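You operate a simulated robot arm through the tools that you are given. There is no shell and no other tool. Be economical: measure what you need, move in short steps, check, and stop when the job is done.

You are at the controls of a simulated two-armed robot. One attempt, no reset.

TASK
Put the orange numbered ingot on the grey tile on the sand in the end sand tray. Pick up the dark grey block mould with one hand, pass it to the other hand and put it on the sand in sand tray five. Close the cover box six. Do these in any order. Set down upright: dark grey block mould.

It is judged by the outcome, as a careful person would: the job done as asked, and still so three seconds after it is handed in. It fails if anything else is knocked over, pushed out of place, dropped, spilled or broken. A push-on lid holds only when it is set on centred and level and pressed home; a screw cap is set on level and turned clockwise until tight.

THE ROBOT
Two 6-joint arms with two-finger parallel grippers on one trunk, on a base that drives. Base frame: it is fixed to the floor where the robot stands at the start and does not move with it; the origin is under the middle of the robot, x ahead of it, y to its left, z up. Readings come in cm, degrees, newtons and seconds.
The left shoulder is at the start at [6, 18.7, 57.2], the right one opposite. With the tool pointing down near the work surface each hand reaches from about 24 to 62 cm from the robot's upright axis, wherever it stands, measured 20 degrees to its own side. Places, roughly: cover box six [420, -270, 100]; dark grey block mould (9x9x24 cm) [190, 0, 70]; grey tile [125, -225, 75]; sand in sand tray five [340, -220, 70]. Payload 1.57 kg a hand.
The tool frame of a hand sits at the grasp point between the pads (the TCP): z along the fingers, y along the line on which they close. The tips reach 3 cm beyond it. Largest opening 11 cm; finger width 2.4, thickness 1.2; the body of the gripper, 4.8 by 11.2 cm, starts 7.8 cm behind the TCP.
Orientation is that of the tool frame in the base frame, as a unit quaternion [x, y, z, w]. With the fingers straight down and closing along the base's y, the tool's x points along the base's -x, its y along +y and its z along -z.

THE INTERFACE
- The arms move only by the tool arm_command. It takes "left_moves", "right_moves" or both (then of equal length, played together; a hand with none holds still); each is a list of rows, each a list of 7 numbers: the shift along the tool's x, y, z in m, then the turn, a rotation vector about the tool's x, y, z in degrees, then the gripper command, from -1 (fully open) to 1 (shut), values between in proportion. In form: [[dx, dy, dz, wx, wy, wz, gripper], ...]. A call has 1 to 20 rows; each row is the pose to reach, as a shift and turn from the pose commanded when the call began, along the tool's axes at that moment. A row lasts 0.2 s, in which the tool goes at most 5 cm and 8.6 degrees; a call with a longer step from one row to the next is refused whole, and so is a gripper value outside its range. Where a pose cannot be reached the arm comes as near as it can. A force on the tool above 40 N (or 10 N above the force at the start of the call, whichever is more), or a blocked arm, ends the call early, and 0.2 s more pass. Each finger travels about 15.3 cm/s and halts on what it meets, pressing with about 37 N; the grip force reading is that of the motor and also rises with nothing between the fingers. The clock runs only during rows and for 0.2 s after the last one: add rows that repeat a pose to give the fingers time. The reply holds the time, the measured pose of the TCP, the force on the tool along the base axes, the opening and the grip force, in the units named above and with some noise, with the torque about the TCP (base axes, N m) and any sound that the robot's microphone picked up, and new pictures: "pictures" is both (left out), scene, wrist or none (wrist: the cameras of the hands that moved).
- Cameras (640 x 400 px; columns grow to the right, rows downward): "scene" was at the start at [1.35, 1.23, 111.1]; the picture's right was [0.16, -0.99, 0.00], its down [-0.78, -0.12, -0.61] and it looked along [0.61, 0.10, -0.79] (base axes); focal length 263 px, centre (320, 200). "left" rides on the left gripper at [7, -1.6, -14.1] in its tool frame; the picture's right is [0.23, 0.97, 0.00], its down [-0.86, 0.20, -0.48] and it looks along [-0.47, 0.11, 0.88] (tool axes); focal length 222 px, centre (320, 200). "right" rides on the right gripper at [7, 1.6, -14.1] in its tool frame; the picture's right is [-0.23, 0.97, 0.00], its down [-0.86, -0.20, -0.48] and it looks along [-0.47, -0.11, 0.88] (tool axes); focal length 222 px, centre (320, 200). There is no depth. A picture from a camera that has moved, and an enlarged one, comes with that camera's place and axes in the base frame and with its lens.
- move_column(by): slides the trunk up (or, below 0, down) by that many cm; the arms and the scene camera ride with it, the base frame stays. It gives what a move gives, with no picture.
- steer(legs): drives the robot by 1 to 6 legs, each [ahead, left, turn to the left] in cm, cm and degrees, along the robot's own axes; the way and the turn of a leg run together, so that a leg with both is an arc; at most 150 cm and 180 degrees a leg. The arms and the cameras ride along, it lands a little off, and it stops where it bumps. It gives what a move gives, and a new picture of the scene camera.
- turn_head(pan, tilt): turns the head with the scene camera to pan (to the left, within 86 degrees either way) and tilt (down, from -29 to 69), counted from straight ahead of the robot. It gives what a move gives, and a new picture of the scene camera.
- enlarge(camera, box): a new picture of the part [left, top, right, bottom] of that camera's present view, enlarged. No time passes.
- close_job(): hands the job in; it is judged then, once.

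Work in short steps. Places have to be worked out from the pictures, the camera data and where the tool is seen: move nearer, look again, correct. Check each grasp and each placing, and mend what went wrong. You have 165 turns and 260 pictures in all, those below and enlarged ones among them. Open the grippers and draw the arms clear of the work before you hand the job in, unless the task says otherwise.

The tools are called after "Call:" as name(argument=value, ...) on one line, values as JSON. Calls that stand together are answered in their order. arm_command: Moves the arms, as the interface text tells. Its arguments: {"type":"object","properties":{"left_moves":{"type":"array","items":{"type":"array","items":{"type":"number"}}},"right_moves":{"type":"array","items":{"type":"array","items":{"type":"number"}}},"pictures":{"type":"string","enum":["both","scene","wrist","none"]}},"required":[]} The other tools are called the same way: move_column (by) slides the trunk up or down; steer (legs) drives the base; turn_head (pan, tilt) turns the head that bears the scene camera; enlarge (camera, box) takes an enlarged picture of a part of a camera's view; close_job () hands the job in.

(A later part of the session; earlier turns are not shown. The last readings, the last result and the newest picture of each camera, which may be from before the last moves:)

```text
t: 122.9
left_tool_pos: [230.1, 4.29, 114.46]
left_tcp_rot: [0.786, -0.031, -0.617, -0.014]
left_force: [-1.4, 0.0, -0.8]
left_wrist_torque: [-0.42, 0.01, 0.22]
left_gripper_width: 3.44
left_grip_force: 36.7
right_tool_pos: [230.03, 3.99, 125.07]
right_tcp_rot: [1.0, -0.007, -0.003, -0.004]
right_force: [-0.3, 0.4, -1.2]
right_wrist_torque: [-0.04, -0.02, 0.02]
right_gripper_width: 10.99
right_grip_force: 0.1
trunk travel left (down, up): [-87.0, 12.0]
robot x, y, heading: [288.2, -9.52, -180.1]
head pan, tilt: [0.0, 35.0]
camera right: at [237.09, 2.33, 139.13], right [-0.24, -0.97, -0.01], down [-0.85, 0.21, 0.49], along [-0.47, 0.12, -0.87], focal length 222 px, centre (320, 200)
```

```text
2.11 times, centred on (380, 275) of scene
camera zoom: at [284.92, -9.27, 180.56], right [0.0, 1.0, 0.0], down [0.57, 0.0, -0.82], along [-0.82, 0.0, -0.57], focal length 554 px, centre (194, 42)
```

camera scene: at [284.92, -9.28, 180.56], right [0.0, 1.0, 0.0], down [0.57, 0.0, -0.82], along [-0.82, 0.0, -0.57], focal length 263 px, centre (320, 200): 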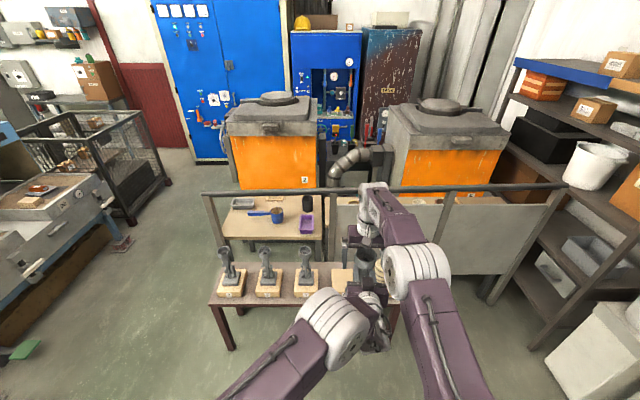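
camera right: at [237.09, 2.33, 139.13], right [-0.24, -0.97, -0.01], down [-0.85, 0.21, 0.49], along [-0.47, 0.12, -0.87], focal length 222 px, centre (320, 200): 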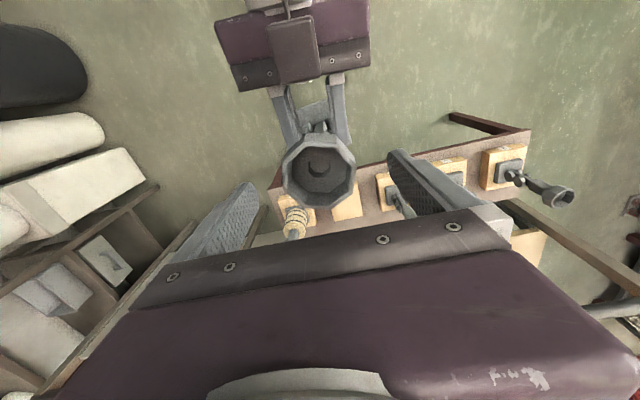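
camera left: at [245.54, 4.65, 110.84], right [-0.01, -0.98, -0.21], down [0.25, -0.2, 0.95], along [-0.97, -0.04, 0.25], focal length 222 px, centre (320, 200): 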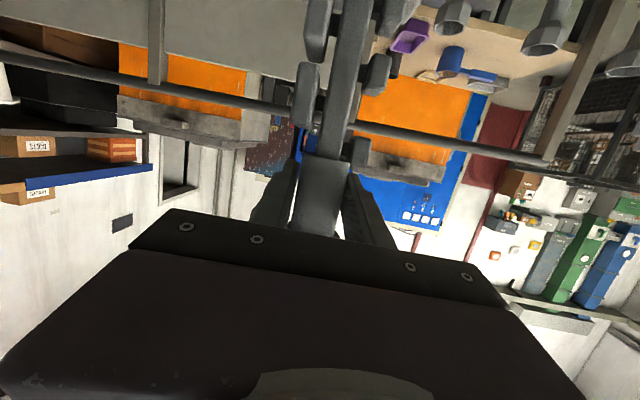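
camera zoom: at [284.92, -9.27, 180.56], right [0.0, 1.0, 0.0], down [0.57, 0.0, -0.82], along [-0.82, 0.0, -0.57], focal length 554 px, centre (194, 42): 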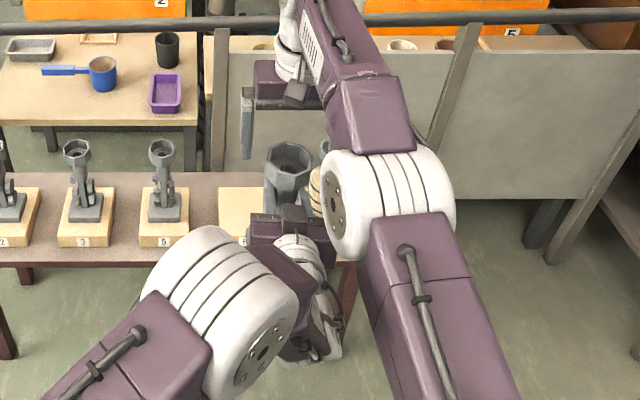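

Mould looks upright in the left grip. Move the right hand further up and away to the right.

Call:
arm_command(right_moves=[[0.0, 0, -0.03, 0, 0, 0, -1], [0.01, -0.03, -0.04, 0, 0, 0, -1], [0.03, -0.06, -0.04, 0, 0, 0, -1], [0.06, -0.09, -0.04, 0, 0, 0, -1], [0.09, -0.12, -0.04, 0, 0, 0, -1], [0.12, -0.15, -0.03, 0, 0, 0, -1], [0.15, -0.17, -0.02, 0, 0, 0, -1]], pictures="scene")

Call:
enlarge(camera="scene", box=[280, 190, 480, 370])

```text
t: 124.5
left_tool_pos: [230.27, 4.27, 114.36]
left_tcp_rot: [0.786, -0.031, -0.617, -0.014]
left_force: [0.4, 0.3, 0.1]
left_wrist_torque: [-0.02, -0.05, -0.01]
left_gripper_width: 3.48
left_grip_force: 37.0
right_tool_pos: [234.8, 19.91, 133.92]
right_tcp_rot: [1.0, -0.008, 0.0, -0.004]
right_force: [-0.8, 0.4, 0.4]
right_wrist_torque: [0.0, 0.03, 0.02]
right_gripper_width: 11.01
right_grip_force: 0.1
right hand out of reach, approached as far as the arm can: row 1, 3, 4, 5, 6, 7
trunk travel left (down, up): [-87.0, 12.0]
robot x, y, heading: [287.81, -9.44, -180.1]
head pan, tilt: [0.0, 35.0]
camera scene: at [285.01, -9.35, 180.56], right [0.0, 1.0, 0.0], down [0.57, 0.0, -0.82], along [-0.82, 0.0, -0.57], focal length 263 px, centre (320, 200)
```

scene: 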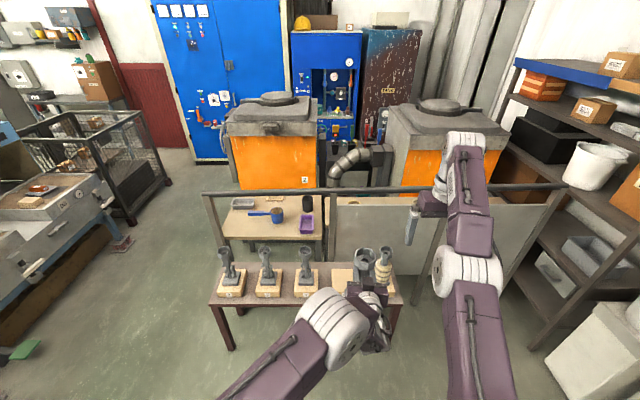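

```text
2.22 times, centred on (380, 280) of scene
camera zoom: at [285.01, -9.35, 180.56], right [0.0, 1.0, 0.0], down [0.57, 0.0, -0.82], along [-0.82, 0.0, -0.57], focal length 585 px, centre (187, 22)
```

zoom: 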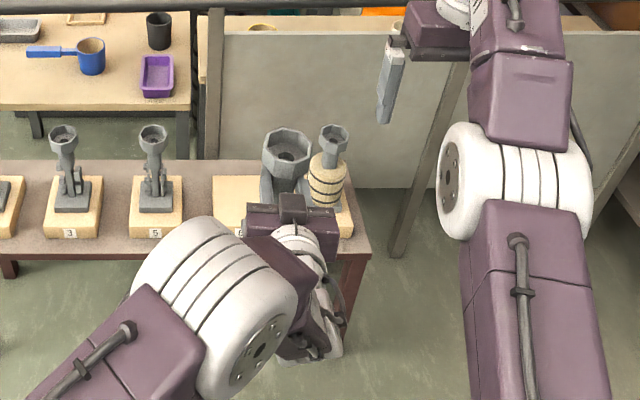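

Left force reads ~0; verify with the left camera whether the mould is still held.

Call:
enlarge(camera="left", box=[0, 0, 640, 400])

Call:
enlarge(camera="right", box=[0, 0, 640, 400])

```text
1.00 times, centred on (320, 200) of left
camera zoom: at [245.59, 4.61, 110.86], right [-0.01, -0.98, -0.21], down [0.25, -0.2, 0.95], along [-0.97, -0.04, 0.25], focal length 222 px, centre (320, 200)
```

zoom: 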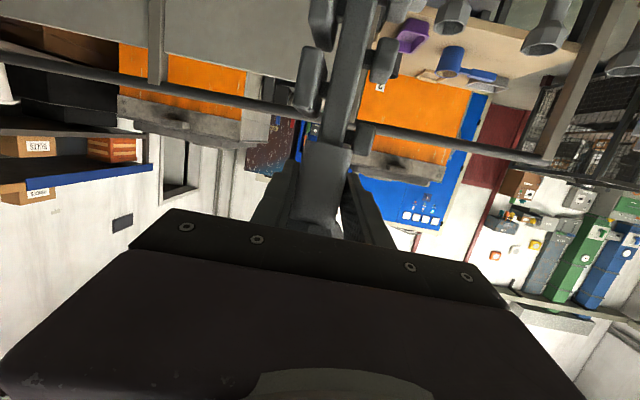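

```text
1.00 times, centred on (320, 200) of right
camera zoom: at [241.82, 18.06, 148.04], right [-0.24, -0.97, -0.01], down [-0.85, 0.21, 0.48], along [-0.47, 0.12, -0.88], focal length 222 px, centre (320, 200)
```

zoom: 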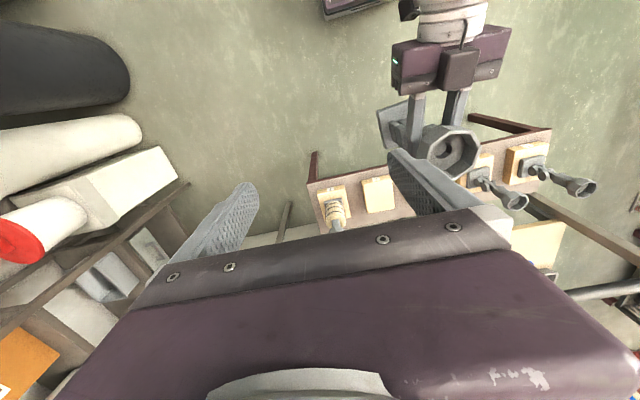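

The mould slid ~1 cm until the funnel shoulder seated on the fingers, and is now stable and upright. Turn left and drive towards tray five gently.

Call:
steer(legs=[[0, 0, 90], [85, 60, 0]])

Call:
enlarge(camera="left", box=[160, 0, 480, 260])

```text
t: 133.6
left_tool_pos: [330.44, -152.89, 114.37]
left_tcp_rot: [0.585, 0.526, -0.452, 0.421]
left_force: [-0.2, 0.7, 0.0]
left_wrist_torque: [0.03, 0.01, -0.01]
left_gripper_width: 3.46
left_grip_force: 36.8
right_tool_pos: [315.05, -147.93, 133.88]
right_tcp_rot: [0.721, 0.692, -0.003, -0.001]
right_force: [0.4, 0.1, -1.0]
right_wrist_torque: [-0.02, -0.03, -0.03]
right_gripper_width: 10.96
right_grip_force: 0.1
trunk travel left (down, up): [-87.0, 12.0]
robot x, y, heading: [345.6, -95.34, -91.6]
head pan, tilt: [0.0, 35.0]
camera scene: at [345.54, -98.38, 180.56], right [-1.0, 0.03, 0.0], down [0.02, 0.57, -0.82], along [-0.02, -0.82, -0.57], focal length 263 px, centre (320, 200)
```

scene: 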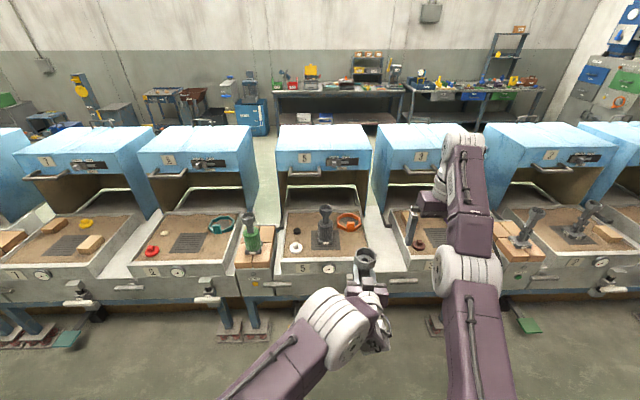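

```text
1.54 times, centred on (320, 130) of left
camera zoom: at [330.39, -137.59, 110.85], right [0.98, -0.04, -0.2], down [0.21, 0.24, 0.95], along [0.01, -0.97, 0.25], focal length 342 px, centre (320, 308)
```

zoom: 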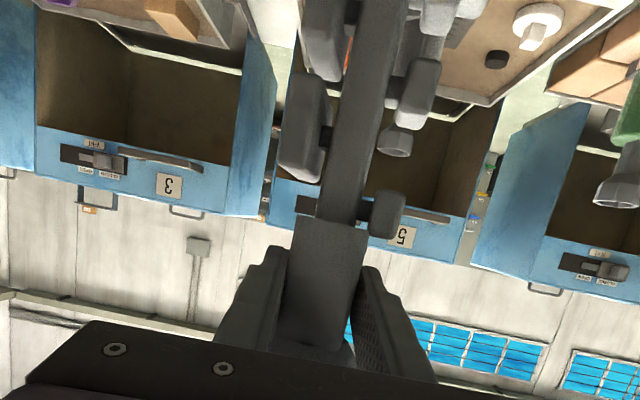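

Mould held upright. Tray 5 is ahead and already holds items; enlarge to find free sand. Also check the next hood's number.

Call:
enlarge(camera="scene", box=[225, 170, 425, 300])

Call:
enlarge(camera="scene", box=[0, 110, 400, 290])

```text
3.08 times, centred on (325, 235) of scene
camera zoom: at [345.54, -98.38, 180.56], right [-1.0, 0.03, 0.0], down [0.02, 0.57, -0.82], along [-0.02, -0.82, -0.57], focal length 810 px, centre (305, 92)
```

zoom: 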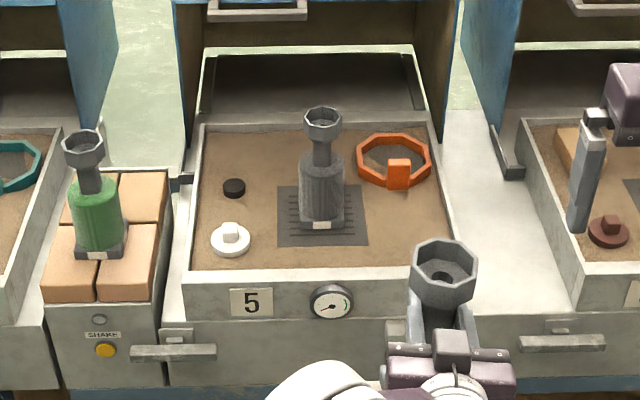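

```text
1.60 times, centred on (200, 200) of scene
camera zoom: at [345.54, -98.38, 180.56], right [-1.0, 0.03, 0.0], down [0.02, 0.57, -0.82], along [-0.02, -0.82, -0.57], focal length 421 px, centre (512, 200)
```

zoom: 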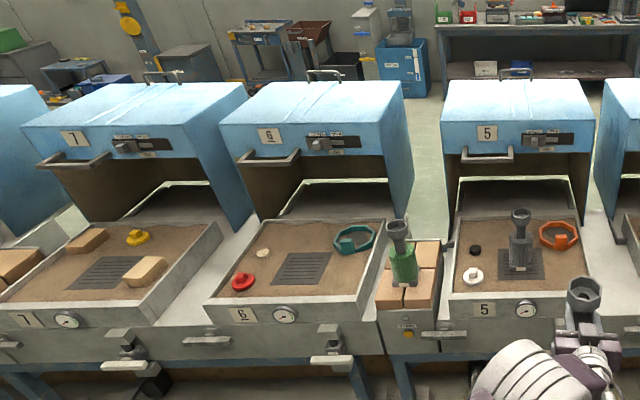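

Free sand: front-right of tray 5 around (323.9, -209). Tuck the right hand away first, then drive ahead 43 and 5 right.

Call:
arm_command(right_moves=[[0.03, -0.02, 0, 0, 0, 0, -1], [0.06, -0.04, 0.01, 0, 0, 0, -1], [0.09, -0.06, 0.02, 0, 0, 0, -1], [0.12, -0.07, 0.03, 0, 0, 0, -1]], pictures="none")

Call:
steer(legs=[[43, -5, 1]])

Call:
turn_head(pan=0, tilt=52)

```text
t: 134.6
left_tool_pos: [330.51, -152.99, 114.4]
left_tcp_rot: [0.585, 0.526, -0.452, 0.42]
left_force: [-0.4, -0.9, -0.1]
left_wrist_torque: [0.01, 0.01, 0.0]
left_gripper_width: 3.44
left_grip_force: 37.4
right_tool_pos: [305.81, -144.67, 133.66]
right_tcp_rot: [0.722, 0.692, -0.001, -0.004]
right_force: [-0.3, 0.4, -0.8]
right_wrist_torque: [-0.01, -0.01, 0.01]
right_gripper_width: 10.99
right_grip_force: 0.1
right hand out of reach, approached as far as the arm can: row 1, 2, 3, 4
trunk travel left (down, up): [-87.0, 12.0]
robot x, y, heading: [345.78, -95.93, -91.4]
head pan, tilt: [0.0, 35.0]
```

```text
t: 137.3
left_tool_pos: [325.8, -196.55, 114.44]
left_tcp_rot: [0.58, 0.531, -0.449, 0.424]
left_force: [0.5, 1.0, -0.4]
left_wrist_torque: [0.0, 0.02, 0.02]
left_gripper_width: 3.43
left_grip_force: 36.7
right_tool_pos: [301.09, -188.71, 133.58]
right_tcp_rot: [0.716, 0.698, -0.001, -0.003]
right_force: [-0.1, 0.8, 0.6]
right_wrist_torque: [-0.02, -0.02, -0.03]
right_gripper_width: 11.01
right_grip_force: 0.1
trunk travel left (down, up): [-87.0, 12.0]
robot x, y, heading: [339.75, -139.29, -90.5]
head pan, tilt: [0.0, 35.0]
camera scene: at [339.9, -141.7, 180.56], right [-1.0, 0.01, 0.0], down [0.0, 0.57, -0.82], along [-0.01, -0.82, -0.57], focal length 263 px, centre (320, 200)
```

scene: 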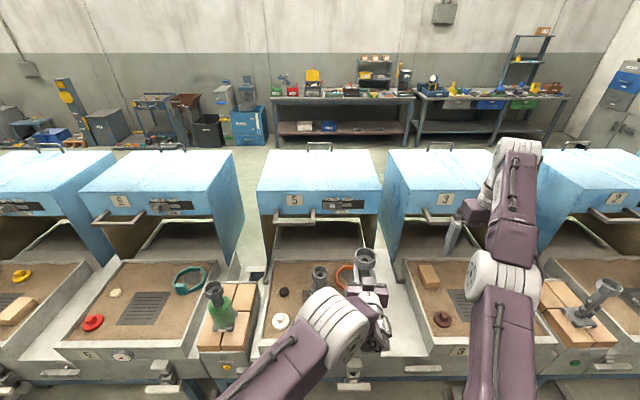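

```text
t: 138.1
left_tool_pos: [325.81, -196.84, 114.27]
left_tcp_rot: [0.581, 0.53, -0.449, 0.424]
left_force: [-0.1, -0.5, 0.0]
left_wrist_torque: [0.01, 0.02, -0.02]
left_gripper_width: 3.44
left_grip_force: 37.5
right_tool_pos: [301.11, -188.88, 133.74]
right_tcp_rot: [0.716, 0.698, 0.0, -0.004]
right_force: [0.2, -0.8, 0.6]
right_wrist_torque: [0.0, -0.01, 0.01]
right_gripper_width: 10.98
right_grip_force: 0.1
trunk travel left (down, up): [-87.0, 12.0]
robot x, y, heading: [340.15, -138.95, -90.5]
head pan, tilt: [0.0, 52.0]
camera scene: at [339.87, -140.73, 178.12], right [-1.0, 0.01, 0.0], down [0.01, 0.79, -0.62], along [0.0, -0.62, -0.79], focal length 263 px, centre (320, 200)
```

scene: 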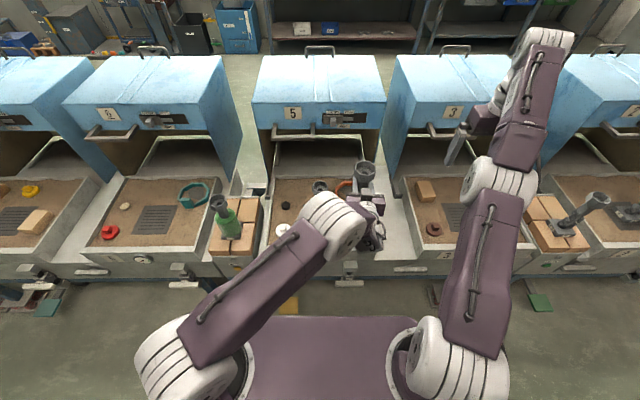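

Check mould posture from the right camera and a zoom of tray 5.

Call:
enlarge(camera="right", box=[0, 0, 640, 400])

Call:
enlarge(camera="scene", box=[240, 130, 420, 270])

Call:
enlarge(camera="left", box=[0, 0, 640, 400])

```text
1.00 times, centred on (320, 200) of right
camera zoom: at [302.99, -182.02, 147.75], right [0.97, -0.25, -0.01], down [-0.22, -0.85, 0.47], along [-0.12, -0.46, -0.88], focal length 222 px, centre (320, 200)
```

zoom: 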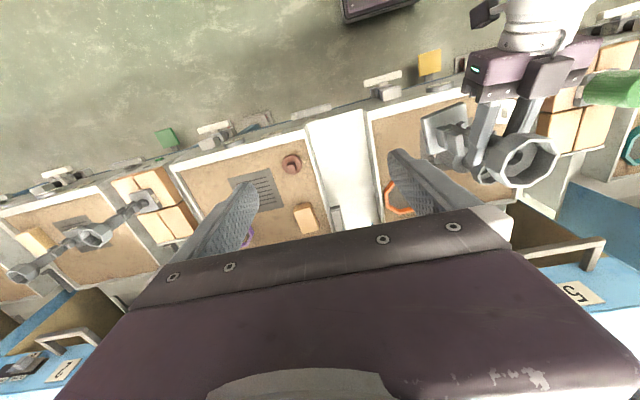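

```text
2.86 times, centred on (330, 200) of scene
camera zoom: at [339.87, -140.73, 178.12], right [-1.0, 0.01, 0.0], down [0.01, 0.79, -0.62], along [0.0, -0.62, -0.79], focal length 752 px, centre (291, 200)
```

zoom: 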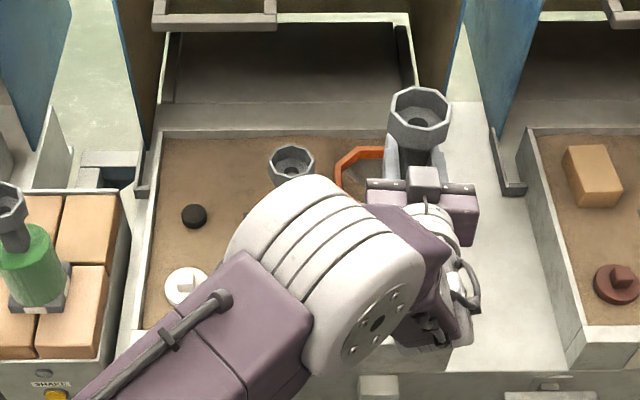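

```text
1.00 times, centred on (320, 200) of left
camera zoom: at [325.43, -181.44, 110.79], right [0.98, -0.02, -0.2], down [0.2, 0.25, 0.95], along [0.03, -0.97, 0.24], focal length 222 px, centre (320, 200)
```

zoom: 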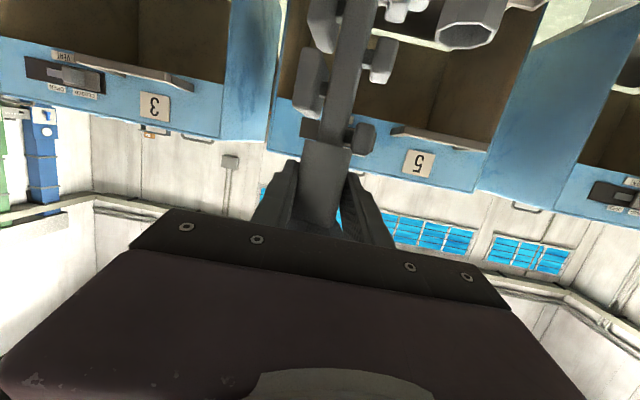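

Mould is plumb, axis ≈(326.5,-197.2), base z≈96. Move it over the free sand at (324,-209).

Call:
arm_command(left_moves=[[-0.0096, -0.004, 0.039, 0, 0, 0, 0.5], [-0.019, -0.008, 0.078, 0, 0, 0, 0.5], [-0.0287, -0.0116, 0.1168, 0, 0, 0, 0.5], [-0.0287, -0.0116, 0.1168, 0, 0, 0, 0.5]], pictures="none")

Call:
move_column(by=-18)

Call:
enlarge(camera="right", box=[0, 0, 640, 400])

Call:
enlarge(camera="scene", box=[240, 120, 440, 270])

```text
t: 139.1
left_tool_pos: [323.76, -208.31, 114.12]
left_tcp_rot: [0.582, 0.53, -0.448, 0.423]
left_force: [-0.3, 0.1, 0.4]
left_wrist_torque: [0.05, 0.02, 0.01]
left_gripper_width: 3.43
left_grip_force: 37.2
right_tool_pos: [301.04, -188.83, 133.67]
right_tcp_rot: [0.716, 0.698, 0.001, -0.003]
right_force: [0.4, -0.3, 0.1]
right_wrist_torque: [0.0, 0.02, -0.03]
right_gripper_width: 11.0
right_grip_force: 0.1
trunk travel left (down, up): [-87.0, 12.0]
robot x, y, heading: [340.1, -139.36, -90.5]
head pan, tilt: [0.0, 52.0]
```

```text
t: 141.1
left_tool_pos: [323.84, -208.37, 96.29]
left_tcp_rot: [0.58, 0.532, -0.448, 0.424]
left_force: [0.3, 0.0, -0.7]
left_wrist_torque: [0.06, -0.01, 0.0]
left_gripper_width: 3.42
left_grip_force: 37.5
right_tool_pos: [301.07, -188.84, 115.58]
right_tcp_rot: [0.716, 0.698, 0.0, -0.004]
right_force: [-0.2, -0.6, -0.2]
right_wrist_torque: [0.02, 0.0, 0.03]
right_gripper_width: 11.02
right_grip_force: 0.0
trunk travel left (down, up): [-69.0, 30.0]
robot x, y, heading: [339.95, -139.04, -90.5]
head pan, tilt: [0.0, 52.0]
```

```text
1.00 times, centred on (320, 200) of right
camera zoom: at [303.01, -181.94, 129.78], right [0.97, -0.25, -0.01], down [-0.22, -0.85, 0.47], along [-0.12, -0.46, -0.88], focal length 222 px, centre (320, 200)
```

zoom: 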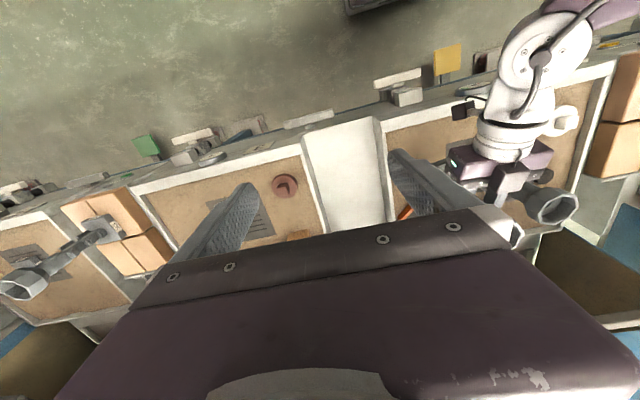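

```text
2.67 times, centred on (340, 195) of scene
camera zoom: at [339.88, -140.63, 160.12], right [-1.0, 0.01, 0.0], down [0.01, 0.79, -0.62], along [0.0, -0.62, -0.79], focal length 702 px, centre (267, 213)
```

zoom: 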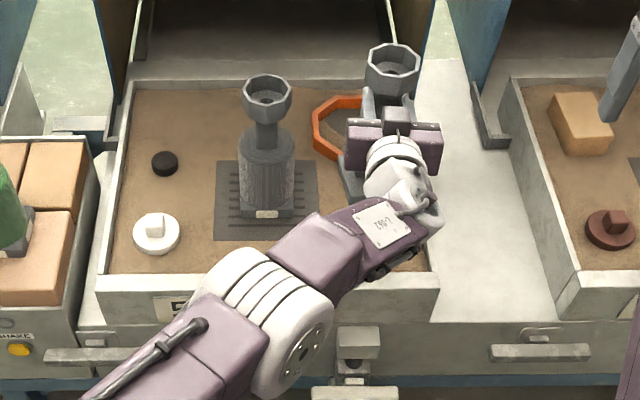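

Position is good. Lower the trunk 5 more, then inch down by arm until contact.

Call:
move_column(by=-5)

Call:
arm_command(left_moves=[[0.004, 0, 0.001, 0, 0, 0, 0.5], [0.008, 0, 0.002, 0, 0, 0, 0.5], [0.008, 0, 0.002, 0, 0, 0, 0.5]], pictures="scene")

Call:
enlarge(camera="right", box=[360, 60, 640, 260])

```text
t: 142.0
left_tool_pos: [323.73, -208.29, 91.32]
left_tcp_rot: [0.58, 0.531, -0.449, 0.425]
left_force: [-0.1, 0.7, -0.2]
left_wrist_torque: [0.01, 0.01, -0.03]
left_gripper_width: 3.39
left_grip_force: 36.4
right_tool_pos: [301.07, -188.89, 110.67]
right_tcp_rot: [0.716, 0.698, 0.0, -0.004]
right_force: [-0.1, 0.0, 0.5]
right_wrist_torque: [0.01, -0.04, -0.01]
right_gripper_width: 10.99
right_grip_force: 0.1
trunk travel left (down, up): [-64.0, 35.0]
robot x, y, heading: [340.22, -139.31, -90.4]
head pan, tilt: [0.0, 52.0]
```

```text
t: 142.8
left_tool_pos: [323.68, -208.55, 90.43]
left_tcp_rot: [0.581, 0.53, -0.449, 0.424]
left_force: [1.5, 0.3, -0.8]
left_wrist_torque: [0.03, -0.02, 0.0]
left_gripper_width: 3.47
left_grip_force: 36.9
right_tool_pos: [301.18, -188.8, 110.6]
right_tcp_rot: [0.716, 0.698, 0.0, -0.003]
right_force: [0.9, -0.2, -0.2]
right_wrist_torque: [-0.01, -0.01, -0.03]
right_gripper_width: 11.0
right_grip_force: 0.0
trunk travel left (down, up): [-64.0, 35.0]
robot x, y, heading: [339.98, -139.61, -90.5]
head pan, tilt: [0.0, 52.0]
camera scene: at [339.87, -140.64, 155.12], right [-1.0, 0.01, 0.0], down [0.01, 0.79, -0.62], along [0.0, -0.62, -0.79], focal length 263 px, centre (320, 200)
```

scene: 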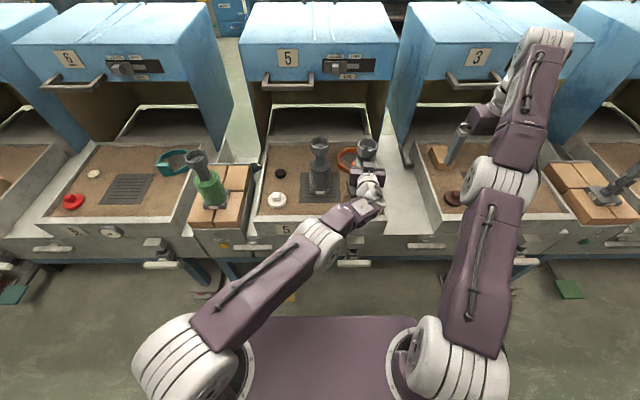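

```text
2.00 times, centred on (500, 160) of right
camera zoom: at [303.0, -181.95, 124.77], right [0.97, -0.25, -0.01], down [-0.22, -0.85, 0.47], along [-0.12, -0.46, -0.88], focal length 444 px, centre (-40, 280)
```

zoom: 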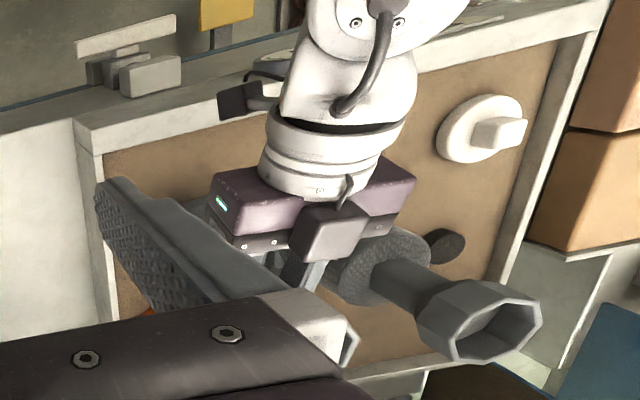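

No contact yet; look closer, then continue down.

Call:
enlarge(camera="scene", box=[290, 120, 410, 230])

Call:
arm_command(left_moves=[[0.004, 0, 0.001, 0, 0, 0, 0.5], [0.008, 0, 0.002, 0, 0, 0, 0.5], [0.012, 0, 0.003, 0, 0, 0, 0.5], [0.015, 0, 0.004, 0, 0, 0, 0.5], [0.015, 0, 0.004, 0, 0, 0, 0.5]], pictures="wrist")

```text
3.64 times, centred on (350, 175) of scene
camera zoom: at [339.87, -140.64, 155.12], right [-1.0, 0.01, 0.0], down [0.01, 0.79, -0.62], along [0.0, -0.62, -0.79], focal length 957 px, centre (211, 291)
```

zoom: 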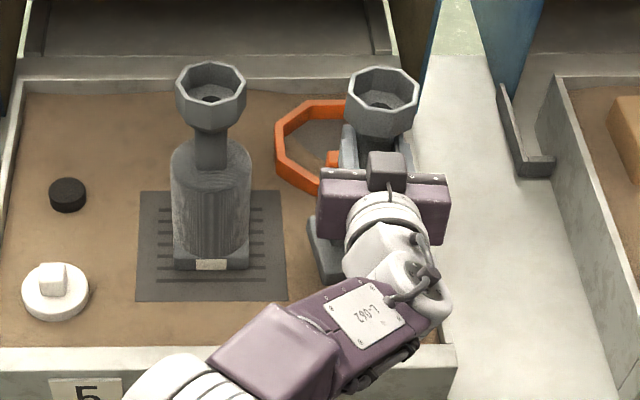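

```text
t: 144.0
left_tool_pos: [323.81, -208.23, 88.85]
left_tcp_rot: [0.582, 0.53, -0.449, 0.423]
left_force: [1.1, -0.9, 0.7]
left_wrist_torque: [0.05, -0.03, -0.03]
left_gripper_width: 3.44
left_grip_force: 37.5
right_tool_pos: [301.16, -188.9, 110.7]
right_tcp_rot: [0.716, 0.699, 0.0, -0.004]
right_force: [-0.4, -0.1, 0.0]
right_wrist_torque: [0.02, 0.02, 0.03]
right_gripper_width: 11.0
right_grip_force: 0.0
trunk travel left (down, up): [-64.0, 35.0]
robot x, y, heading: [339.67, -139.09, -90.3]
head pan, tilt: [0.0, 52.0]
camera left: at [323.36, -192.99, 85.41], right [0.98, -0.02, -0.21], down [0.21, 0.24, 0.95], along [0.03, -0.97, 0.24], focal length 222 px, centre (320, 200)
```

left: 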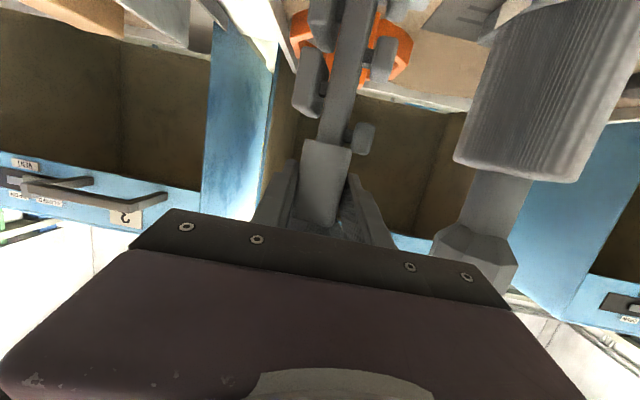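

Still free. Continue down 1.2 cm more.

Call:
arm_command(left_moves=[[0.003, 0, 0.0008, 0, 0, 0, 0.5], [0.006, 0, 0.0015, 0, 0, 0, 0.5], [0.009, 0, 0.002, 0, 0, 0, 0.5], [0.012, 0, 0.003, 0, 0, 0, 0.5], [0.012, 0, 0.003, 0, 0, 0, 0.5]], pictures="both")

Call:
enlarge(camera="scene", box=[290, 120, 410, 230])

```text
t: 145.2
left_tool_pos: [323.9, -207.84, 88.27]
left_tcp_rot: [0.579, 0.531, -0.45, 0.425]
left_force: [0.9, -6.1, 8.6]
left_wrist_torque: [-0.57, 0.41, 0.22]
left_gripper_width: 3.44
left_grip_force: 37.4
left hand out of reach, approached as far as the arm can: row 2, 3, 4, 5
right_tool_pos: [301.08, -188.86, 110.69]
right_tcp_rot: [0.715, 0.699, 0.0, -0.003]
right_force: [0.2, -0.3, 0.1]
right_wrist_torque: [0.01, 0.03, 0.01]
right_gripper_width: 10.98
right_grip_force: 0.0
trunk travel left (down, up): [-64.0, 35.0]
robot x, y, heading: [340.34, -139.22, -90.3]
head pan, tilt: [0.0, 52.0]
camera scene: at [339.99, -140.48, 155.14], right [-1.0, 0.01, 0.0], down [0.01, 0.79, -0.62], along [-0.01, -0.62, -0.79], focal length 263 px, centre (320, 200)
camera left: at [323.44, -192.57, 84.64], right [0.98, -0.02, -0.21], down [0.21, 0.25, 0.95], along [0.03, -0.97, 0.25], focal length 222 px, centre (320, 200)
```

scene: 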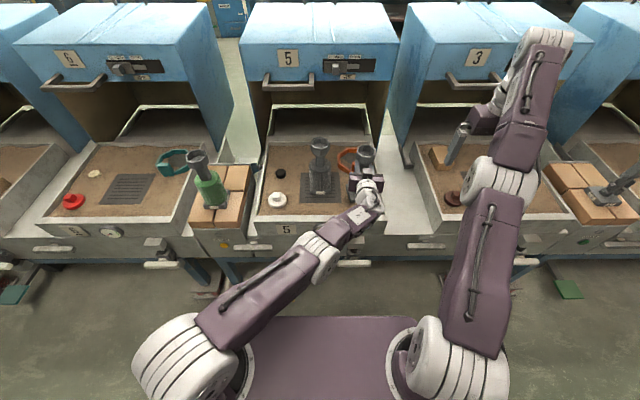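
left: 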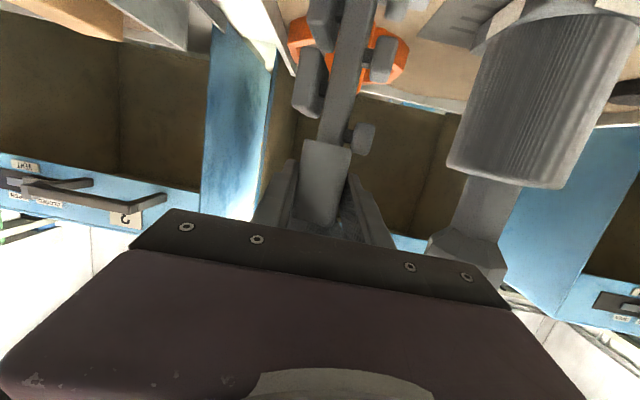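

```text
3.64 times, centred on (350, 175) of scene
camera zoom: at [339.99, -140.48, 155.14], right [-1.0, 0.01, 0.0], down [0.01, 0.79, -0.62], along [-0.01, -0.62, -0.79], focal length 957 px, centre (211, 291)
```

zoom: 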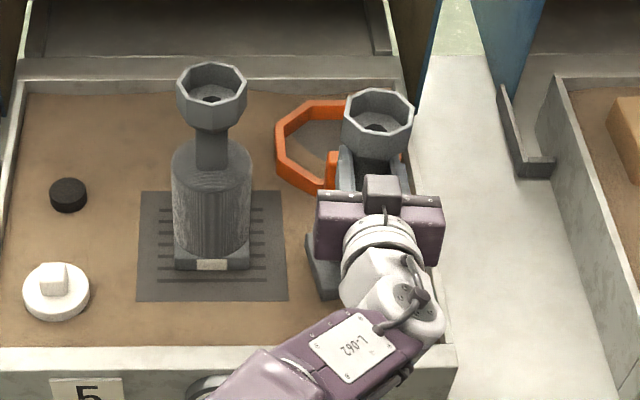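

Contact (8.6 N up): the base is on the sand. Ease slightly and open the fingers slowly.

Call:
arm_command(left_moves=[[-0.001, 0, 0, 0, 0, 0, 0.4], [-0.001, 0, 0, 0, 0, 0, 0.3], [-0.001, 0, 0, 0, 0, 0, 0.2], [-0.001, 0, 0, 0, 0, 0, 0.1], [-0.001, 0, 0, 0, 0, 0, 0.1]], pictures="wrist")

Call:
enlarge(camera="scene", box=[290, 120, 410, 230])

```text
t: 146.4
left_tool_pos: [323.78, -207.88, 88.0]
left_tcp_rot: [0.581, 0.53, -0.449, 0.424]
left_force: [0.4, 1.5, 0.2]
left_wrist_torque: [0.03, 0.0, -0.02]
left_gripper_width: 4.94
left_grip_force: 0.1
right_tool_pos: [301.13, -188.76, 110.74]
right_tcp_rot: [0.715, 0.699, -0.001, -0.003]
right_force: [0.4, -0.2, 0.2]
right_wrist_torque: [0.01, 0.01, -0.03]
right_gripper_width: 11.02
right_grip_force: 0.0
trunk travel left (down, up): [-64.0, 35.0]
robot x, y, heading: [340.11, -139.21, -90.3]
head pan, tilt: [0.0, 52.0]
camera left: at [323.4, -192.54, 84.5], right [0.98, -0.02, -0.2], down [0.2, 0.25, 0.95], along [0.03, -0.97, 0.25], focal length 222 px, centre (320, 200)
```

left: 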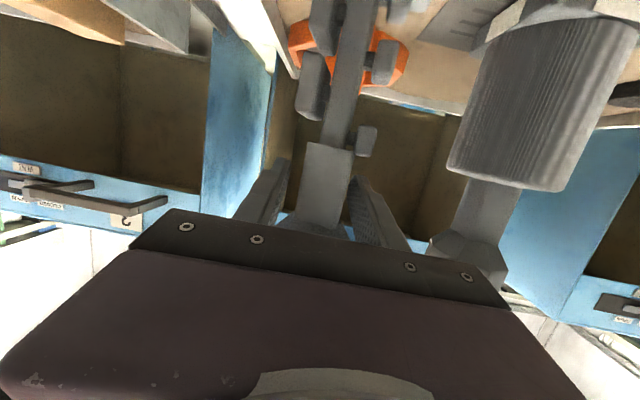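

```text
3.64 times, centred on (350, 175) of scene
camera zoom: at [339.9, -140.55, 155.12], right [-1.0, 0.01, 0.0], down [0.01, 0.79, -0.62], along [0.0, -0.62, -0.79], focal length 957 px, centre (211, 291)
```

zoom: 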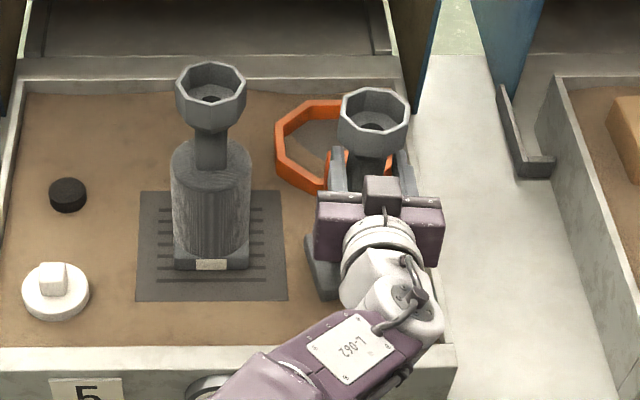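

Mould stands on its own. Open fully and withdraw straight back.

Call:
arm_command(left_moves=[[-0.001, 0, 0, 0, 0, 0, -0.4], [-0.001, 0, 0, 0, 0, 0, -1], [-0.001, 0, 0, 0, 0, 0, -1], [-0.001, 0, -0.03, 0, 0, 0, -1], [-0.001, 0, -0.07, 0, 0, 0, -1], [-0.001, 0, -0.11, 0, 0, 0, -1], [-0.001, 0, -0.12, 0, 0, 0, -1]], pictures="both")

Call:
enlarge(camera="scene", box=[270, 120, 410, 240])

```text
t: 148.0
left_tool_pos: [324.55, -196.41, 90.95]
left_tcp_rot: [0.581, 0.532, -0.449, 0.423]
left_force: [0.8, -0.1, -0.4]
left_wrist_torque: [0.01, 0.01, -0.03]
left_gripper_width: 11.0
left_grip_force: 0.1
left hand out of reach, approached as far as the arm can: row 4, 5
right_tool_pos: [301.23, -188.9, 110.54]
right_tcp_rot: [0.714, 0.7, 0.002, -0.004]
right_force: [0.6, -1.3, 0.4]
right_wrist_torque: [0.01, -0.02, -0.02]
right_gripper_width: 10.97
right_grip_force: 0.1
trunk travel left (down, up): [-64.0, 35.0]
robot x, y, heading: [340.15, -139.22, -90.6]
head pan, tilt: [0.0, 52.0]
camera scene: at [339.99, -140.78, 155.13], right [-1.0, 0.01, 0.0], down [0.01, 0.79, -0.61], along [-0.01, -0.61, -0.79], focal length 263 px, centre (320, 200)
camera left: at [324.24, -181.08, 87.37], right [0.98, -0.02, -0.21], down [0.21, 0.25, 0.95], along [0.03, -0.97, 0.25], focal length 222 px, centre (320, 200)
```

scene: 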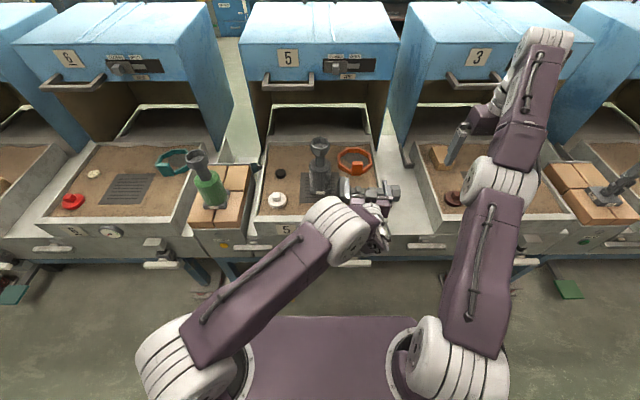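
left: 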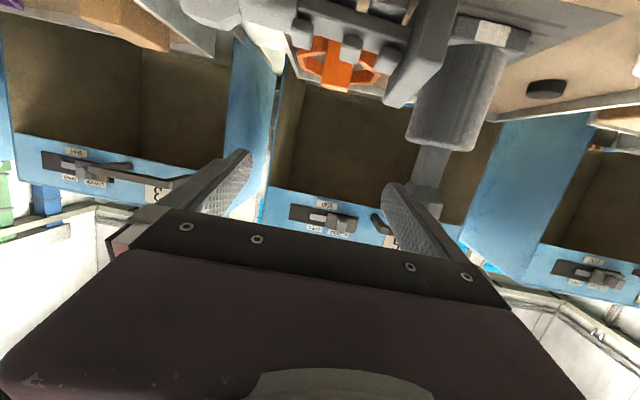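

```text
3.33 times, centred on (340, 180) of scene
camera zoom: at [339.99, -140.78, 155.13], right [-1.0, 0.01, 0.0], down [0.01, 0.79, -0.61], along [-0.01, -0.61, -0.79], focal length 877 px, centre (253, 267)
```

zoom: 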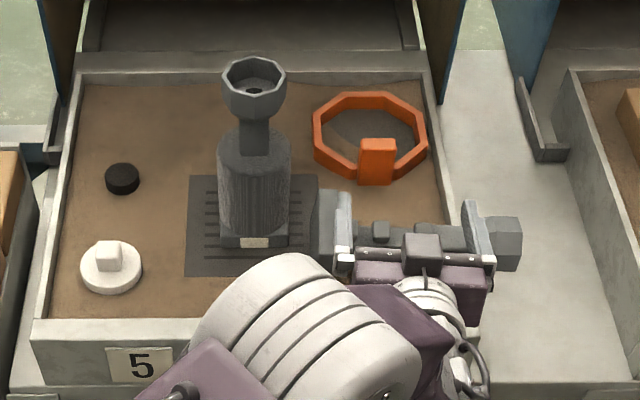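

The mould toppled onto its side as the hand withdrew (arm was at its reach limit). I'll raise the hands clear and inspect before picking it up again.

Call:
move_column(by=20)

Call:
steer(legs=[[-25, 0, 0]])

Call:
turn_head(pan=0, tilt=45)

Call:
enlarge(camera="scene", box=[260, 140, 420, 260])

Call:
enlarge(camera="right", box=[0, 0, 640, 400])

```text
t: 150.2
left_tool_pos: [324.71, -196.36, 110.87]
left_tcp_rot: [0.581, 0.531, -0.449, 0.423]
left_force: [0.5, -0.5, 0.1]
left_wrist_torque: [-0.02, -0.02, -0.02]
left_gripper_width: 11.01
left_grip_force: 0.0
right_tool_pos: [301.16, -188.83, 130.61]
right_tcp_rot: [0.716, 0.698, 0.0, -0.003]
right_force: [0.3, 0.3, 0.5]
right_wrist_torque: [0.04, 0.01, 0.03]
right_gripper_width: 11.04
right_grip_force: 0.0
trunk travel left (down, up): [-84.0, 15.0]
robot x, y, heading: [339.93, -138.92, -90.6]
head pan, tilt: [0.0, 52.0]
```

```text
t: 152.1
left_tool_pos: [325.04, -171.0, 110.81]
left_tcp_rot: [0.58, 0.532, -0.447, 0.425]
left_force: [0.5, 0.5, 0.4]
left_wrist_torque: [-0.03, -0.02, -0.01]
left_gripper_width: 10.98
left_grip_force: 0.2
right_tool_pos: [301.54, -163.58, 130.48]
right_tcp_rot: [0.714, 0.7, 0.001, -0.004]
right_force: [-0.7, 0.9, 0.3]
right_wrist_torque: [-0.01, 0.03, -0.03]
right_gripper_width: 11.03
right_grip_force: 0.1
trunk travel left (down, up): [-84.0, 15.0]
robot x, y, heading: [340.01, -113.8, -90.5]
head pan, tilt: [0.0, 52.0]
camera scene: at [340.03, -115.26, 175.12], right [-1.0, 0.0, 0.0], down [0.0, 0.79, -0.61], along [0.0, -0.61, -0.79], focal length 263 px, centre (320, 200)
```

scene: 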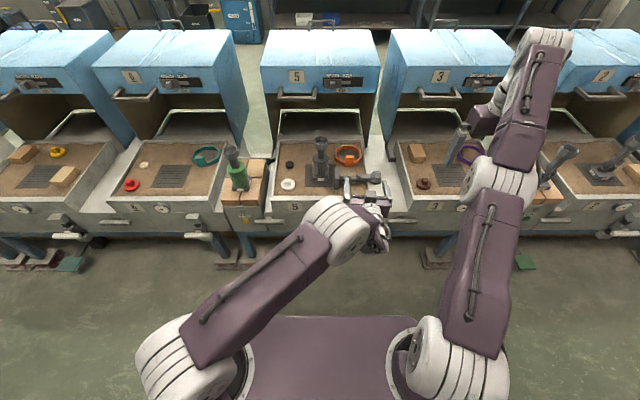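

```text
t: 152.7
left_tool_pos: [324.99, -170.78, 110.85]
left_tcp_rot: [0.579, 0.532, -0.448, 0.425]
left_force: [0.5, 0.2, -0.3]
left_wrist_torque: [-0.01, 0.0, 0.0]
left_gripper_width: 10.98
left_grip_force: 0.1
right_tool_pos: [301.44, -163.32, 130.57]
right_tcp_rot: [0.714, 0.7, 0.0, -0.004]
right_force: [0.0, 0.5, -0.1]
right_wrist_torque: [0.0, 0.0, 0.05]
right_gripper_width: 10.99
right_grip_force: 0.1
trunk travel left (down, up): [-84.0, 15.0]
robot x, y, heading: [339.99, -113.62, -90.2]
head pan, tilt: [0.0, 45.0]
camera scene: at [340.04, -115.61, 176.07], right [-1.0, 0.0, 0.0], down [0.0, 0.71, -0.71], along [0.0, -0.71, -0.71], focal length 263 px, centre (320, 200)
```

scene: 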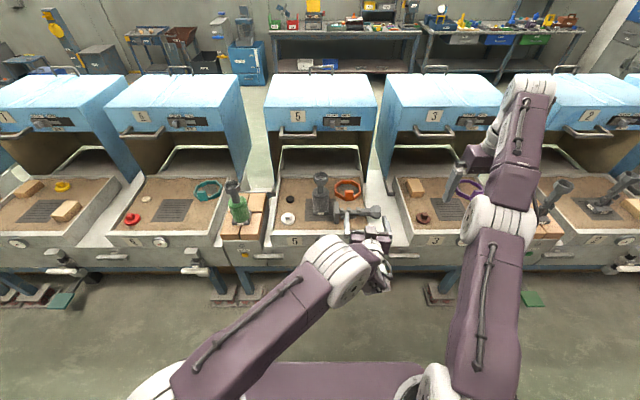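

```text
3.33 times, centred on (340, 200) of scene
camera zoom: at [340.04, -115.61, 176.07], right [-1.0, 0.0, 0.0], down [0.0, 0.71, -0.71], along [0.0, -0.71, -0.71], focal length 877 px, centre (253, 200)
```

zoom: 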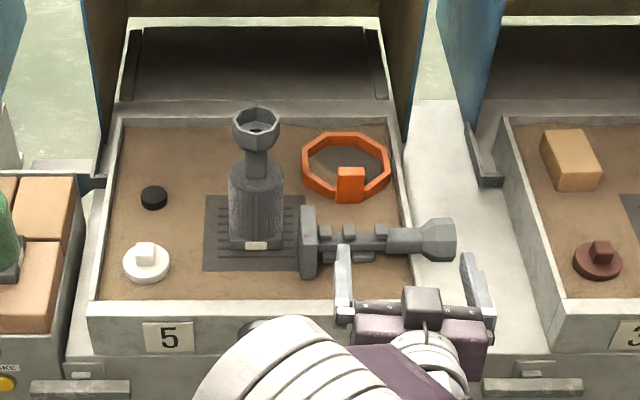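

```text
1.00 times, centred on (320, 200) of right
camera zoom: at [303.35, -156.5, 144.8], right [0.97, -0.25, -0.01], down [-0.21, -0.85, 0.48], along [-0.12, -0.46, -0.88], focal length 222 px, centre (320, 200)
```

zoom: 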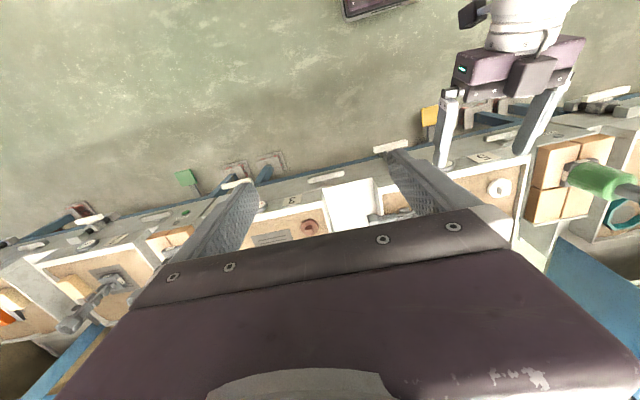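

The lying mould: base ≈x 331, neck ≈x 316, y≈-207, z≈76, funnel over the right tray wall; nothing else disturbed. I'll re-grasp the neck with the left hand pointing down (closing along y), then turn it upright. First pitch the left tool down.

Call:
arm_command(left_moves=[[0, 0, 0, 0, 8.4, 0, -1], [0, 0, 0, 0, 16.8, 0, -1], [0, 0, 0, 0, 25.2, 0, -1], [0, 0, 0, 0, 33.6, 0, -1], [0, 0, 0, 0, 42, 0, -1], [0, 0, 0, 0, 50.4, 0, -1], [0, 0, 0, 0, 58.8, 0, -1], [0, 0, 0, 0, 67.2, 0, -1], [0, 0, 0, 0, 75.6, 0, -1], [0, 0, 0, 0, 75.6, 0, -1]], pictures="none")

Call:
arm_command(left_moves=[[0, 0, 0, 0, 0, 8.2, -1], [0, 0, 0, 0, 0, 16.4, -1], [0, 0, 0, 0, 0, 24.6, -1], [0, 0, 0, 0, 0, 32.8, -1], [0, 0, 0, 0, 0, 41, -1], [0, 0, 0, 0, 0, 49.2, -1], [0, 0, 0, 0, 0, 57.4, -1], [0, 0, 0, 0, 0, 65.6, -1], [0, 0, 0, 0, 0, 73.8, -1], [0, 0, 0, 0, 0, 82, -1], [0, 0, 0, 0, 0, 90, -1], [0, 0, 0, 0, 0, 90, -1]], pictures="scene")

```text
t: 154.9
left_tool_pos: [329.09, -164.8, 110.41]
left_tcp_rot: [0.732, 0.681, 0.001, 0.009]
left_force: [-0.8, -0.3, -0.6]
left_wrist_torque: [0.03, -0.01, -0.03]
left_gripper_width: 10.99
left_grip_force: 0.1
left hand out of reach, approached as far as the arm can: row 7, 8, 9, 10
right_tool_pos: [301.45, -163.37, 130.7]
right_tcp_rot: [0.714, 0.7, 0.0, -0.005]
right_force: [0.2, 0.2, 0.6]
right_wrist_torque: [-0.02, 0.03, 0.0]
right_gripper_width: 11.0
right_grip_force: 0.1
trunk travel left (down, up): [-84.0, 15.0]
robot x, y, heading: [340.62, -113.3, -90.2]
head pan, tilt: [0.0, 45.0]
```

```text
t: 157.5
left_tool_pos: [328.81, -164.75, 110.31]
left_tcp_rot: [0.999, -0.037, 0.007, 0.006]
left_force: [-0.4, 0.1, 0.3]
left_wrist_torque: [0.01, 0.01, -0.01]
left_gripper_width: 11.01
left_grip_force: 0.1
right_tool_pos: [301.41, -163.41, 130.69]
right_tcp_rot: [0.714, 0.7, 0.0, -0.003]
right_force: [-0.5, -0.2, -0.1]
right_wrist_torque: [0.01, -0.02, 0.01]
right_gripper_width: 11.03
right_grip_force: 0.1
trunk travel left (down, up): [-84.0, 15.0]
robot x, y, heading: [340.05, -113.66, -90.6]
head pan, tilt: [0.0, 45.0]
camera scene: at [340.05, -115.64, 176.08], right [-1.0, 0.0, 0.0], down [0.0, 0.71, -0.71], along [0.0, -0.71, -0.71], focal length 263 px, centre (320, 200)
```

scene: 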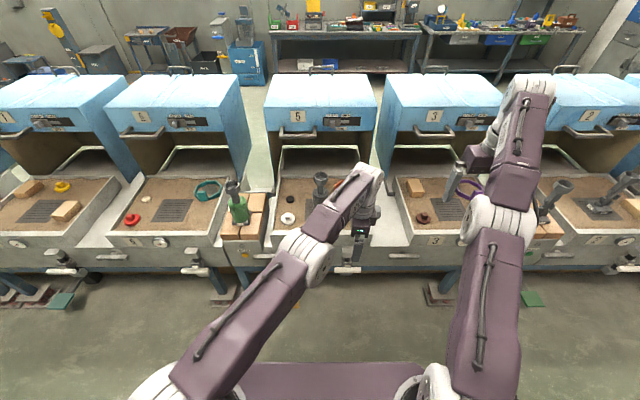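

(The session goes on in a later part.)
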